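You operate a simulated robot arm through the tools that you are given. There is no shell and no other tool. Be economical: measure what you need, move in short steps, check, and stop when the job is done.

The job below is to be done with a simulated robot arm. You get a single attempt, and the scene is never put back.

TASK
Put the clock key on the red cover on the top of the console table.

It is judged by the outcome, as a careful person would: the job done as asked, and still so three seconds after it is handed in. It fails if anything else is knocked over, pushed out of place, dropped, spilled or broken. A push-on lid holds only when it is set on centred and level and pressed home; a screw cap is set on level and turned clockwise until tight.

THE ROBOT
A 6-joint arm with a two-finger parallel gripper, fixed in place. Base frame: the origin is at the foot of the arm, x ahead of it, y to its left, z up; the work surface is at about z = 0.788. Units: m, rad, N and s.
With the tool pointing down near the work surface it reaches from about 0.26 to 0.68 m from the base axis. Its first joint turns from -1.152 to 1.152 rad. Payload 2.9 kg.
The TCP is the grasp point between the finger pads, 0.03 m short of the fingertips. In the tool frame z runs along the fingers and y along their closing line. Largest opening 0.11 m; finger width 0.02, thickness 0.01; the body of the gripper, 0.048 by 0.112 m, starts 0.055 m behind the TCP.
Orientation is told as [roll, pitch, yaw] about the base's x, y, z axes, in that order, counted from this pose: with the fingers straight down and closing along the base's y, the tool's x points along the base's -x, its y along +y and its z along -z.

THE INTERFACE
- The arm moves only by the tool step_arm. Its argument "steps" is a list of rows, each an object (a shift or turn left out is 0, a gripper value left out holds the last) with "angular": the turn, a rotation vector about the tool's x, y, z in units of 90 degrees (1.0 is 90 degrees), a list of three; "linear": the shift along the tool's x, y, z in units of 300 mm (1.0 is 300 mm), a list of three; "claw": the closure, from 0 (fully open) to 1 (shut). In form: [{"angular": [wx, wy, wz], "linear": [x, y, z], "claw": claw}, ...]. A call has 1 to 10 rows; each row is the pose to reach, as a shift and turn from the pose commanded when the call began, along the tool's axes at that moment. A call with a number of a shift or a turn outside -1 to 1 is refused whole. Each row takes 0.2 s and may step no farther than 0.05 m and 0.15 rad from the row before; otherwise, or with a gripper value out of range, the whole call is refused. Where a pose cannot be reached the arm comes as near as it can. A force on the tool above 40 N (or 10 N above the force at the start of the call, whichever is more), or a blocked arm, ends the call early, and 0.2 s more pass. The fingers move at their own pace (about 0.108 m/s each) and stop on an object; they squeeze with about 25 N. The grip force told is the motor's: it shows also when the fingers shut on nothing. Time passes only in rows, and 0.2 s behind the last, so rows that repeat a pose let the fingers close. It gives the time, the measured TCP pose, the force on the tool (base axes), the opening and the grip force at its end, in the units of the frame above (readings bear some noise).
- Cameras (640 x 400 px; columns grow to the right, rows downward): "scene" is fixed at [0.072, 0.4241, 1.4004]; the picture's right is [-0.85, -0.53, 0.00], its down [-0.29, 0.46, -0.84] and it looks along [0.44, -0.71, -0.54] (base axes); focal length 336 px, centre (320, 200). "wrist" rides on the gripper at [-0.036, 0, -0.057] in the tool frame; the picture's right is [0.00, -1.00, 0.00], its down [0.97, 0.00, -0.24] and it looks along [0.24, 0.00, 0.97] (tool axes); focal length 218 px, centre (320, 200). There is no depth. A picture from a camera that has moved, and an enlarged one, comes with that camera's place and axes in the base frame and with its lens. The place of the scene camera against the robot may be out by one fixed shift of up to 0.018 m in any direction.
- grab_frame(camera): a new picture of that camera. It takes no simulated time.
- close_up(camera, box): a new picture of the part [left, top, right, bottom] of that camera's present view, enlarged. It takes no simulated time.
- hand_in(): hands the job in; it is judged then, once.

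Work in short steps. Places have to be worked out from the pictures, the camera data and where the tool is seen: move nearer, look again, correct. Check each grasp and each placing, and mend what went wrong. You have 90 turns and 46 pictures in all, those below and enlarged ones among them. Open the gripper and draw the arm clear of the work before you hand the job in, unless the task says otherwise; then end with one line.

The tools are called after "Emit:" as name(argument=value, ...) on one line, values as JSON. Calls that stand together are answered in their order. step_arm: Moves the arm, as the interface text tells. Its arguments: {"type":"object","properties":{"steps":{"type":"array"}},"required":["steps"]} The other tools are called the same way: grab_frame (camera) takes a picture; close_up (camera, box) takes an enlarged picture of a part of a camera's view; hand_in () hands the job in.

At the start:

```text
time_s: 0.0
ee_pos: [0.3568, -0.0675, 1.0728]
orientation: [0.0, 0.0, 0.001]
ft_force: [-0.2, -0.9, 0.1]
finger_gap: 0.1101
grip_force: 0.1
```

scene: 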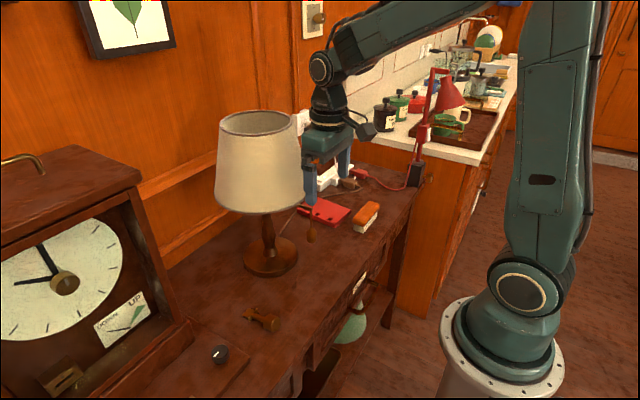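
wrist: 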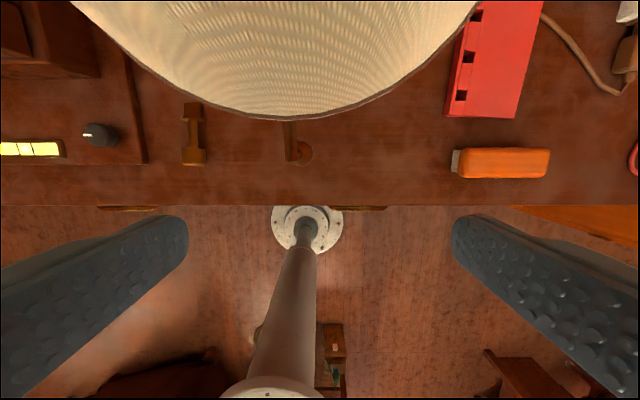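

I'll begin with close looks at the possible keys (the brass item left of the lamp and the item by the lamp's base) and the red object.

Emit:
close_up(camera="scene", box=[180, 270, 340, 370])

Emit:
close_up(camera="scene", box=[270, 150, 430, 250])

Emit:
close_up(camera="wrist", box=[160, 80, 352, 200])

Emit:
close_up(camera="wrist", box=[420, 0, 640, 200])

```text
4.00 times, centred on (260, 320) of scene
camera zoom: at [0.072, 0.4241, 1.4004], right [-0.85, -0.53, 0.0], down [-0.29, 0.46, -0.84], along [0.44, -0.71, -0.54], focal length 1343 px, centre (560, -280)
```

zoom: 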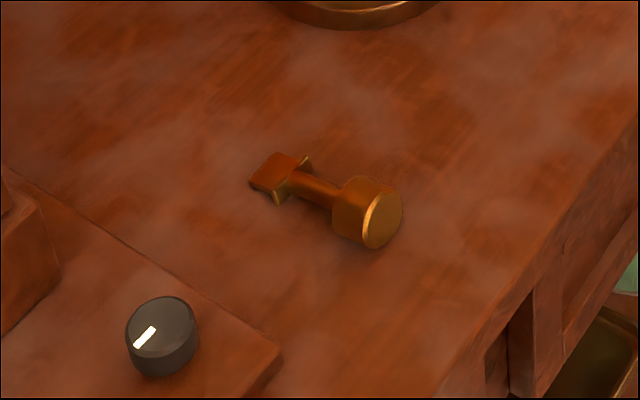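

```text
4.00 times, centred on (350, 200) of scene
camera zoom: at [0.072, 0.4241, 1.4004], right [-0.85, -0.53, 0.0], down [-0.29, 0.46, -0.84], along [0.44, -0.71, -0.54], focal length 1343 px, centre (200, 200)
```

zoom: 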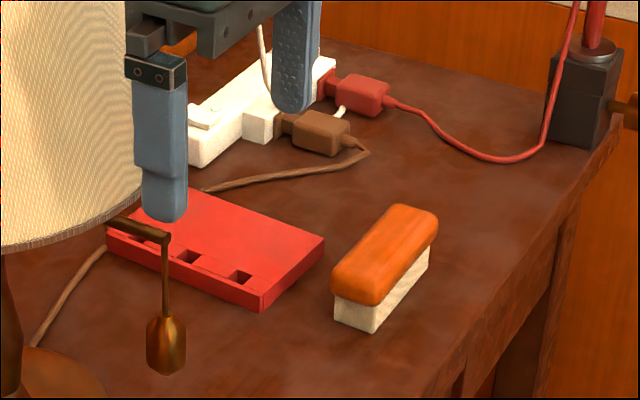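

```text
3.33 times, centred on (256, 140) of wrist
camera zoom: at [0.3919, -0.0686, 1.1291], right [0.0, -1.0, 0.0], down [-0.97, 0.0, 0.24], along [-0.24, 0.0, -0.97], focal length 728 px, centre (533, 400)
```

zoom: 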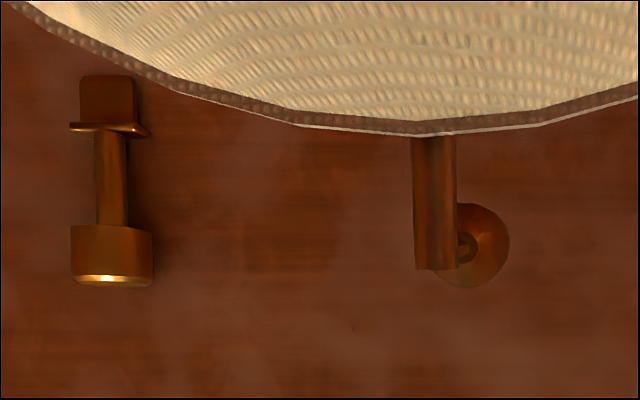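

```text
2.00 times, centred on (530, 100) of wrist
camera zoom: at [0.3919, -0.0686, 1.1291], right [0.0, -1.0, 0.0], down [-0.97, 0.0, 0.24], along [-0.24, 0.0, -0.97], focal length 436 px, centre (-100, 400)
```

zoom: 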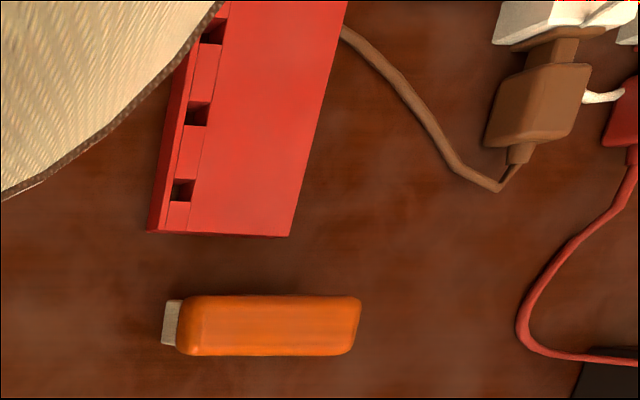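

The clock key is the brass piece by the clock: about x 0.364–0.451, y 0.114, with its thick head toward the robot. The red cover is about x 0.44–0.565, y −0.26 to −0.36. I move sideways at height to above the key's head and look again.

Emit:
step_arm(steps=[{"linear": [0, 0.15, 0]}, {"linear": [0, 0.3, 0]}, {"linear": [0, 0.45, 0]}, {"linear": [0, 0.605, 0]}, {"linear": [-0.03, 0.605, 0.12]}, {"linear": [-0.06, 0.605, 0.25]}, {"linear": [-0.06, 0.605, 0.25]}])

Emit:
grab_frame(camera="wrist")

Emit:
grab_frame(camera="scene")

```text
time_s: 1.6
ee_pos: [0.3763, 0.1109, 0.9972]
orientation: [0.0, 0.002, -0.001]
ft_force: [-0.3, 0.2, 0.2]
finger_gap: 0.1099
grip_force: 0.1
```

```text
39 pictures are left
camera wrist: at [0.4132, 0.1112, 1.0547], right [0.0, -1.0, 0.0], down [-0.97, 0.0, 0.24], along [-0.24, 0.0, -0.97], focal length 218 px, centre (320, 200)
```

wrist: 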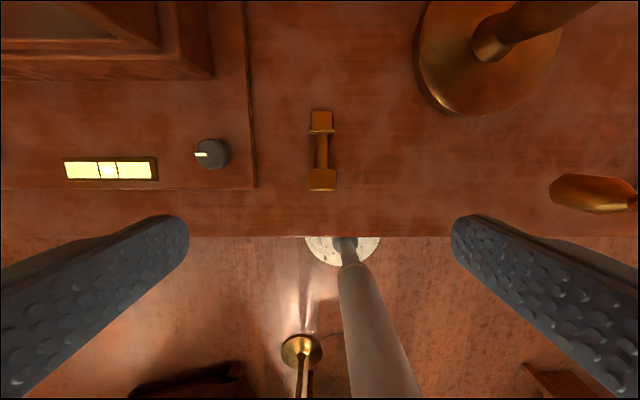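

```text
38 pictures are left
```

scene: 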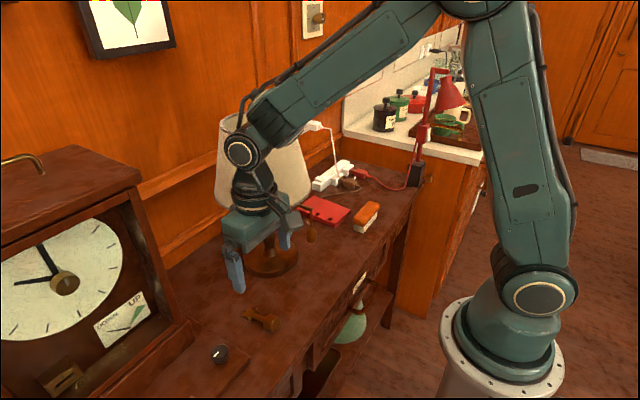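

The tool is centred on the key's head (x≈0.377, y≈0.11) and clear of the lampshade. I descend part way and look.

Emit:
step_arm(steps=[{"linear": [0, 0, 0.12]}, {"linear": [0, 0, 0.24]}, {"linear": [0, 0, 0.36], "claw": 0.3}, {"linear": [0, 0, 0.42], "claw": 0.3}, {"linear": [0, 0, 0.42], "claw": 0.3}])

Emit:
grab_frame(camera="wrist")

Emit:
close_up(camera="scene", box=[180, 220, 340, 350])

```text
time_s: 2.8
ee_pos: [0.3737, 0.114, 0.8709]
orientation: [-0.002, -0.001, 0.0]
ft_force: [0.0, -0.7, 0.1]
finger_gap: 0.0771
grip_force: 0.0
```

```text
37 pictures are left
camera wrist: at [0.4098, 0.1134, 0.9281], right [0.0, -1.0, 0.0], down [-0.97, 0.0, 0.24], along [-0.24, 0.0, -0.97], focal length 218 px, centre (320, 200)
```

wrist: 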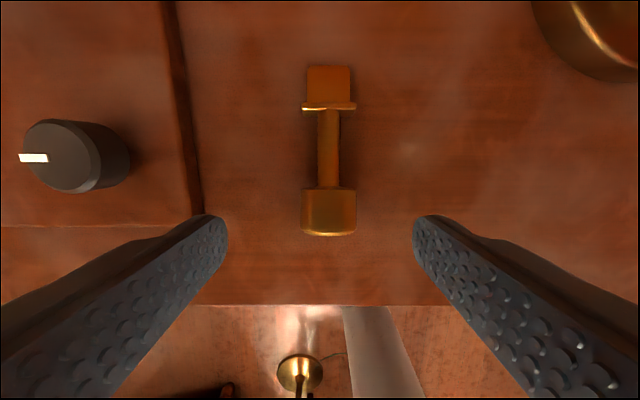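

```text
3.08 times, centred on (260, 285) of scene
camera zoom: at [0.072, 0.4241, 1.4004], right [-0.85, -0.53, 0.0], down [-0.29, 0.46, -0.84], along [0.44, -0.71, -0.54], focal length 1033 px, centre (505, -62)
```

zoom: 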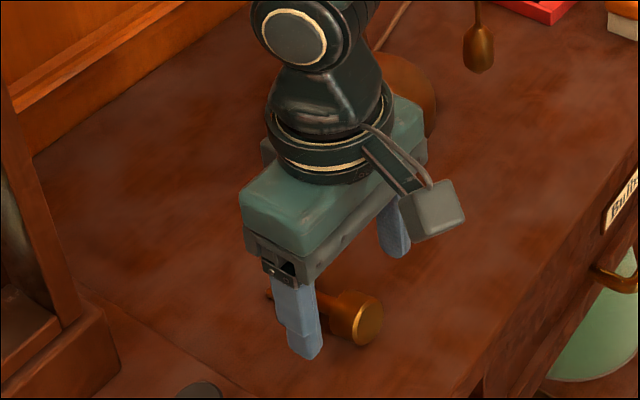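

The head is about 0.028 m across, at x 0.364–0.387 and y≈0.108. I correct by 6 mm, lower until the tips are just off the table, and close.

Emit:
step_arm(steps=[{"linear": [-0.01, -0.02, 0.06]}, {"linear": [-0.01, -0.02, 0.12]}, {"linear": [-0.01, -0.02, 0.165]}, {"linear": [-0.01, -0.02, 0.165]}, {"linear": [-0.01, -0.02, 0.165], "claw": 1}, {"linear": [-0.01, -0.02, 0.165], "claw": 1}, {"linear": [-0.01, -0.02, 0.165], "claw": 1}])

Emit:
grab_frame(camera="wrist")

```text
time_s: 3.6
ee_pos: [0.3762, 0.1078, 0.8298]
orientation: [0.001, -0.001, -0.001]
ft_force: [-4.1, 0.8, 10.3]
finger_gap: 0.0763
grip_force: 0.0
stopped in row 3: the force on the tool passed its limit (the readings are from after the stop); the commanded pose is now the measured one
```

```text
35 pictures are left
camera wrist: at [0.412, 0.1064, 0.8866], right [0.0, -1.0, 0.0], down [-0.97, 0.0, 0.24], along [-0.24, 0.0, -0.97], focal length 218 px, centre (320, 200)
```

wrist: 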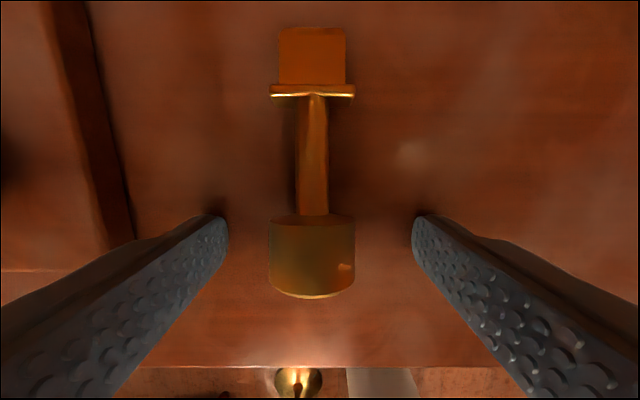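

The tips touched the table at TCP z≈0.830, so the table is a little higher than stated. I back off 2 mm and close on the head.

Emit:
step_arm(steps=[{"linear": [0, 0.003, -0.007], "claw": 0.3}, {"linear": [0, 0.003, -0.007], "claw": 0.6}, {"linear": [0, 0.003, -0.007], "claw": 1}, {"linear": [0, 0.003, -0.007], "claw": 1}, {"linear": [0, 0.003, -0.007], "claw": 1}, {"linear": [0, 0.003, -0.007], "claw": 1}])

Emit:
grab_frame(camera="wrist")

```text
time_s: 5.0
ee_pos: [0.376, 0.1085, 0.8313]
orientation: [0.001, -0.002, -0.001]
ft_force: [-0.7, -0.1, 0.5]
finger_gap: 0.0284
grip_force: 25.0
```

```text
34 pictures are left
camera wrist: at [0.4126, 0.1073, 0.8887], right [0.0, -1.0, 0.0], down [-0.97, 0.0, 0.24], along [-0.24, 0.0, -0.97], focal length 218 px, centre (320, 200)
```

wrist: 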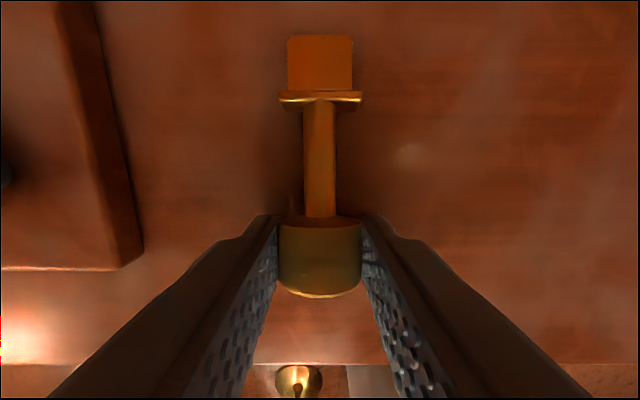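

Grasped: gap 0.0284 m, 25 N. I lift straight up and then draw back from the lamp.

Emit:
step_arm(steps=[{"linear": [0, 0, -0.04]}, {"linear": [0, 0, -0.12]}, {"linear": [0, 0, -0.22]}, {"linear": [0.1, 0, -0.32]}, {"linear": [0.2, 0, -0.42]}, {"linear": [0.28, 0, -0.53]}, {"linear": [0.28, 0, -0.65]}, {"linear": [0.28, 0, -0.78]}, {"linear": [0.28, 0, -0.87]}, {"linear": [0.28, 0, -0.87]}])

Emit:
grab_frame(camera="wrist")

Emit:
grab_frame(camera="scene")

```text
time_s: 7.2
ee_pos: [0.2895, 0.1093, 1.0934]
orientation: [0.001, -0.002, 0.0]
ft_force: [-0.1, -1.1, -0.6]
finger_gap: 0.0284
grip_force: 25.0
```

```text
33 pictures are left
camera wrist: at [0.3251, 0.1076, 1.1507], right [0.0, -1.0, 0.0], down [-0.97, 0.0, 0.24], along [-0.24, 0.0, -0.97], focal length 218 px, centre (320, 200)
```

wrist: 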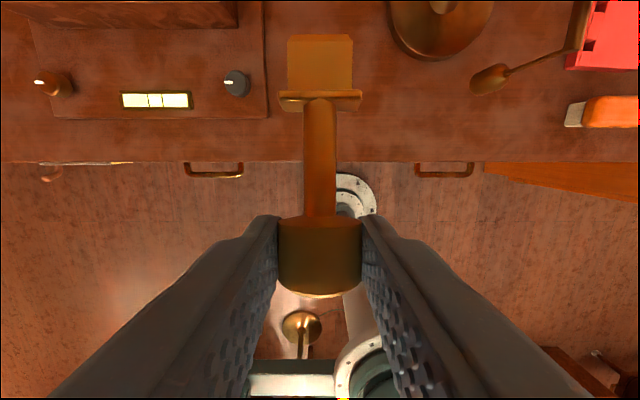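

```text
32 pictures are left
```

scene: 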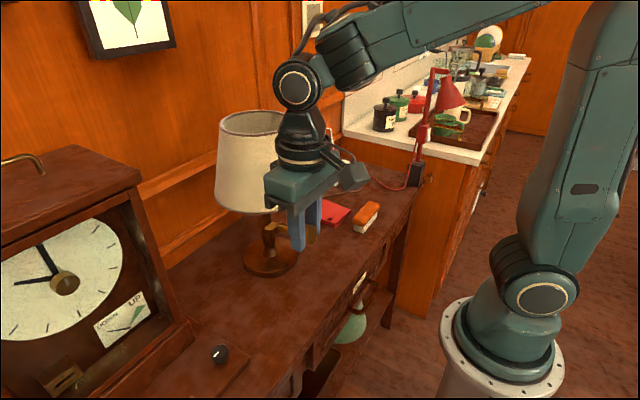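

The key is held firmly and level. I move sideways toward −y, at height and with the key short of the shade and pull.

Emit:
step_arm(steps=[{"linear": [0, -0.12, 0]}, {"linear": [0, -0.24, 0]}, {"linear": [0, -0.36, 0]}, {"linear": [0, -0.48, 0]}, {"linear": [0, -0.6, 0]}, {"linear": [0, -0.72, 0]}, {"linear": [0, -0.84, 0]}, {"linear": [0, -0.96, 0]}, {"linear": [0, -0.96, 0]}])

Emit:
step_arm(steps=[{"linear": [0, -0.12, 0]}, {"linear": [0, -0.24, 0]}, {"linear": [0, -0.36, 0]}, {"linear": [0, -0.46, 0]}, {"linear": [0, -0.46, 0]}])

Emit:
grab_frame(camera="wrist")

Emit:
grab_frame(camera="scene")

```text
time_s: 9.2
ee_pos: [0.2934, -0.1819, 1.0916]
orientation: [0.001, -0.001, -0.001]
ft_force: [-0.5, 0.3, 0.4]
finger_gap: 0.0286
grip_force: 24.9
```

```text
time_s: 10.4
ee_pos: [0.2963, -0.3176, 1.0922]
orientation: [0.0, 0.0, 0.0]
ft_force: [-0.1, 0.6, 0.2]
finger_gap: 0.0285
grip_force: 25.2
```

```text
31 pictures are left
camera wrist: at [0.3311, -0.3187, 1.1494], right [0.0, -1.0, 0.0], down [-0.97, 0.0, 0.24], along [-0.24, 0.0, -0.97], focal length 218 px, centre (320, 200)
```

wrist: 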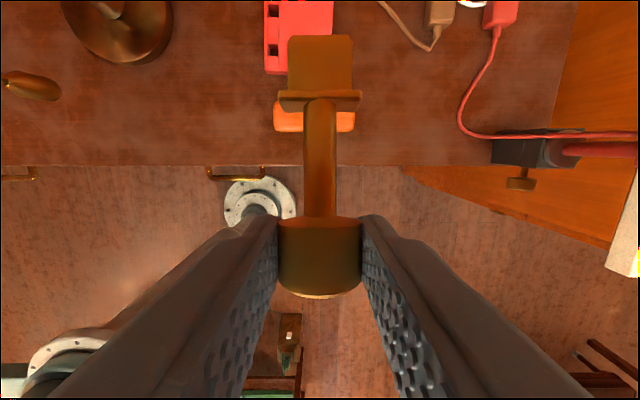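

```text
30 pictures are left
```

scene: 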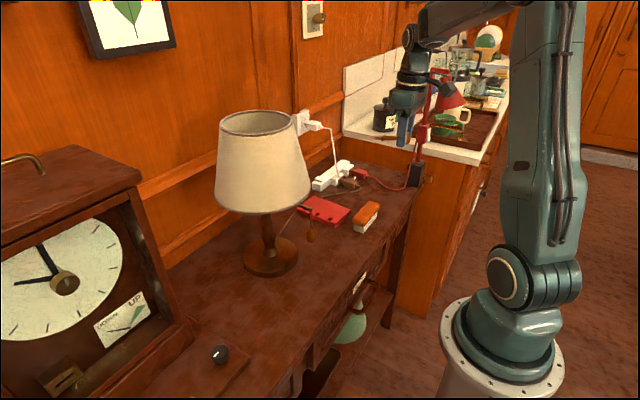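

The cover spans y −0.242 to −0.336 with its near edge at x≈0.428. I go forward and down over it and recheck.

Emit:
step_arm(steps=[{"linear": [-0.1, 0.03, 0]}, {"linear": [-0.22, 0.06, 0]}, {"linear": [-0.34, 0.085, 0]}, {"linear": [-0.42, 0.085, 0.08]}, {"linear": [-0.42, 0.085, 0.2]}, {"linear": [-0.42, 0.085, 0.33]}, {"linear": [-0.42, 0.085, 0.45]}, {"linear": [-0.42, 0.085, 0.45]}])

Emit:
grab_frame(camera="wrist")

Emit:
close_up(camera="scene", box=[250, 130, 430, 250])

```text
time_s: 12.2
ee_pos: [0.4163, -0.2912, 0.9564]
orientation: [-0.001, -0.001, 0.0]
ft_force: [0.1, -0.7, -0.8]
finger_gap: 0.0285
grip_force: 25.0
```

```text
29 pictures are left
camera wrist: at [0.4516, -0.293, 1.0133], right [0.0, -1.0, 0.0], down [-0.97, 0.0, 0.24], along [-0.24, 0.0, -0.97], focal length 218 px, centre (320, 200)
```

wrist: 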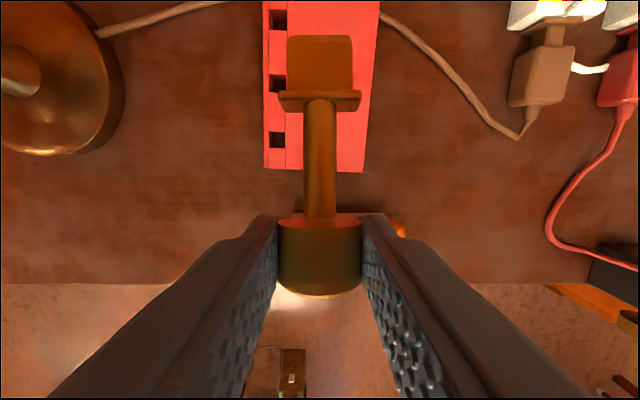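

```text
3.33 times, centred on (340, 190) of scene
camera zoom: at [0.072, 0.4241, 1.4004], right [-0.85, -0.53, 0.0], down [-0.29, 0.46, -0.84], along [0.44, -0.71, -0.54], focal length 1120 px, centre (253, 233)
```

zoom: 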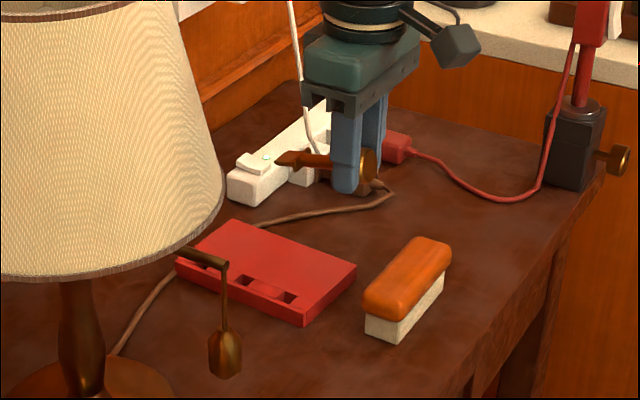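

I shift so the key will lie centred on the plate (TCP x≈0.462, y≈−0.298), lower to about 2 cm above it, and check.

Emit:
step_arm(steps=[{"linear": [-0.08, -0.023, 0]}, {"linear": [-0.153, -0.023, 0.04]}, {"linear": [-0.153, -0.023, 0.14]}, {"linear": [-0.153, -0.023, 0.24]}, {"linear": [-0.153, -0.023, 0.24]}])

Emit:
grab_frame(camera="wrist")

Emit:
close_up(camera="scene", box=[270, 150, 400, 240])

```text
time_s: 13.4
ee_pos: [0.4653, -0.2989, 0.8857]
orientation: [0.002, -0.002, 0.001]
ft_force: [0.0, -0.2, -0.4]
finger_gap: 0.0286
grip_force: 24.8
```

```text
27 pictures are left
camera wrist: at [0.5012, -0.2997, 0.9425], right [0.0, -1.0, 0.0], down [-0.97, 0.0, 0.24], along [-0.24, 0.0, -0.97], focal length 218 px, centre (320, 200)
```

wrist: 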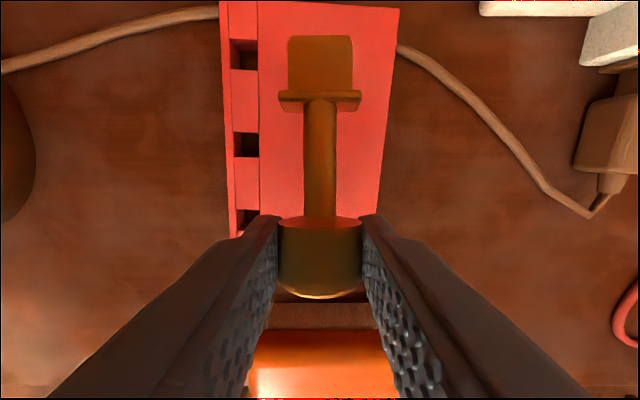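

```text
4.44 times, centred on (335, 195) of scene
camera zoom: at [0.072, 0.4241, 1.4004], right [-0.85, -0.53, 0.0], down [-0.29, 0.46, -0.84], along [0.44, -0.71, -0.54], focal length 1493 px, centre (253, 222)
```

zoom: 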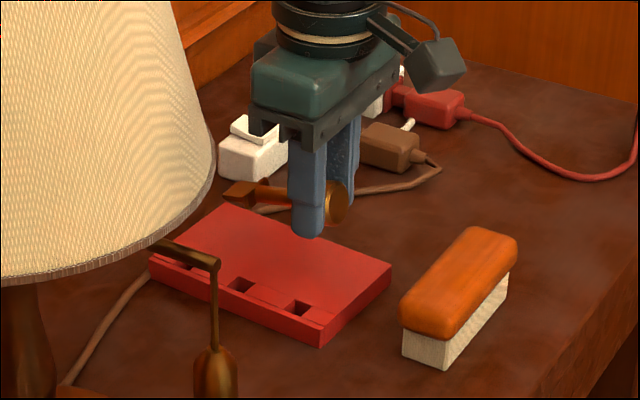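

The key is above the plate. Let me check the cover's thickness and whether its top is level before setting down.

Emit:
close_up(camera="scene", box=[298, 185, 358, 225])

```text
10.00 times, centred on (328, 205) of scene
camera zoom: at [0.072, 0.4241, 1.4004], right [-0.85, -0.53, 0.0], down [-0.29, 0.46, -0.84], along [0.44, -0.71, -0.54], focal length 3358 px, centre (240, 150)
```

zoom: 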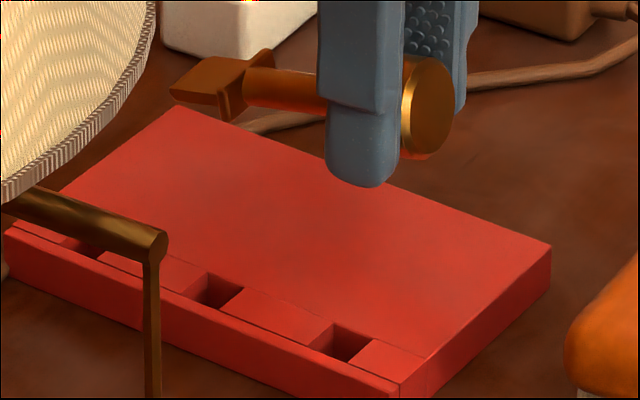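

The cover is a flat, level slab about 16 mm thick, so contact should come near TCP z≈0.845. I lower in small rows and let the force limit stop me.

Emit:
step_arm(steps=[{"linear": [0, 0, 0.05]}, {"linear": [0, 0, 0.09]}, {"linear": [0, 0, 0.105]}, {"linear": [0, 0, 0.112]}, {"linear": [0, 0, 0.119]}, {"linear": [0, 0, 0.126]}, {"linear": [0, 0, 0.133]}])

Emit:
close_up(camera="scene", box=[298, 175, 358, 225])

```text
time_s: 15.0
ee_pos: [0.4635, -0.2992, 0.8472]
orientation: [-0.004, -0.004, 0.0]
ft_force: [-4.6, 2.0, 16.7]
finger_gap: 0.0287
grip_force: 24.9
```

```text
8.00 times, centred on (328, 200) of scene
camera zoom: at [0.0717, 0.4243, 1.4003], right [-0.85, -0.53, 0.0], down [-0.29, 0.46, -0.84], along [0.44, -0.71, -0.54], focal length 2687 px, centre (256, 200)
```

zoom: 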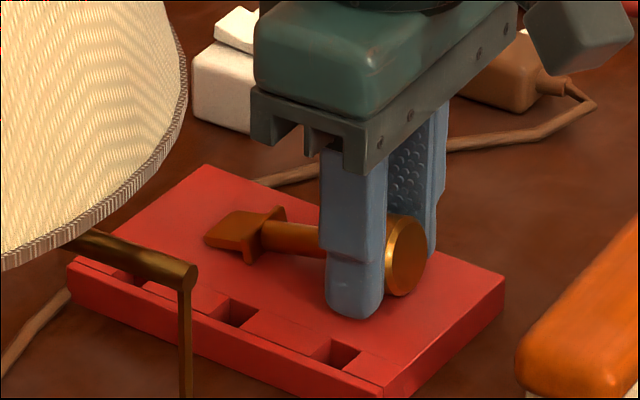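

Contact confirmed (16.7 N), with the key flat on the cover. I ease up 1 mm, open, and check.

Emit:
step_arm(steps=[{"linear": [0, 0, -0.004], "claw": 1}, {"linear": [0, 0, -0.004], "claw": 0.7}, {"linear": [0, 0, -0.004], "claw": 0.5}, {"linear": [0, 0, -0.004], "claw": 0.5}])

Emit:
grab_frame(camera="wrist")

```text
time_s: 16.0
ee_pos: [0.4631, -0.2986, 0.8472]
orientation: [0.0, -0.002, 0.001]
ft_force: [-0.1, 0.7, -0.7]
finger_gap: 0.0548
grip_force: 0.0
```

```text
23 pictures are left
camera wrist: at [0.4995, -0.2997, 0.9034], right [0.0, -1.0, 0.0], down [-0.97, 0.0, 0.24], along [-0.24, 0.0, -0.97], focal length 218 px, centre (320, 200)
```

wrist: 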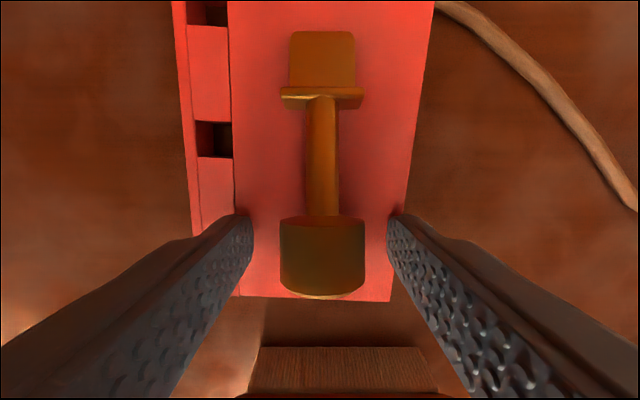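

Released, and the key lies wholly on the cover. I lift straight up and then draw back clear.

Emit:
step_arm(steps=[{"linear": [0, 0, -0.05]}, {"linear": [0, 0, -0.15]}, {"linear": [0, 0, -0.28]}, {"linear": [0, 0, -0.42]}, {"linear": [0, 0, -0.56]}, {"linear": [0.12, 0, -0.66]}, {"linear": [0.25, 0, -0.7]}, {"linear": [0.38, 0, -0.7]}, {"linear": [0.5, 0, -0.7]}, {"linear": [0.5, 0, -0.7]}])

Emit:
grab_frame(camera="scene")

Emit:
close_up(camera="scene", box=[270, 160, 400, 240])

```text
time_s: 18.2
ee_pos: [0.3131, -0.2988, 1.0574]
orientation: [0.002, -0.002, 0.0]
ft_force: [-0.1, -0.7, 0.4]
finger_gap: 0.0551
grip_force: 0.1
```

```text
22 pictures are left
```

scene: 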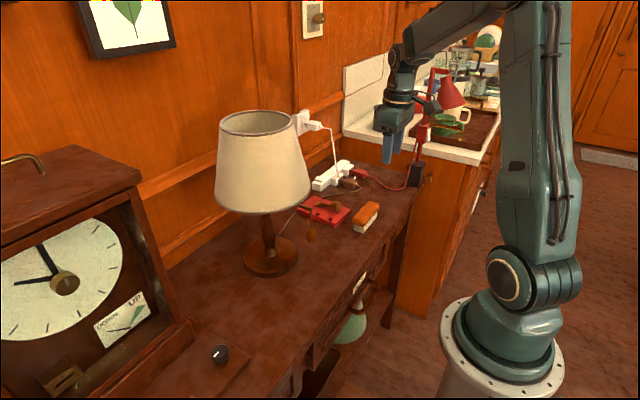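

```text
4.92 times, centred on (335, 200) of scene
camera zoom: at [0.072, 0.4241, 1.4004], right [-0.85, -0.53, 0.0], down [-0.29, 0.46, -0.84], along [0.44, -0.71, -0.54], focal length 1653 px, centre (246, 200)
```

zoom: 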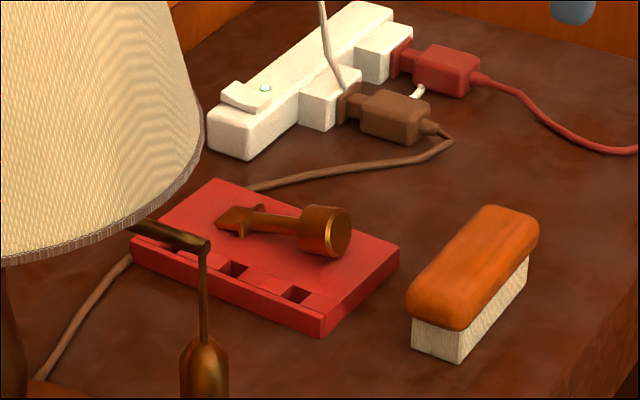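

The key rests on the red cover, nothing else has moved, and the arm is clear with the gripper open. I hand it in.

Emit:
hand_in()

```text
The job is handed in.
```

The clock key is lying flat on the red cover on top of the console table; in the last pictures nothing else had moved, and the job is handed in.
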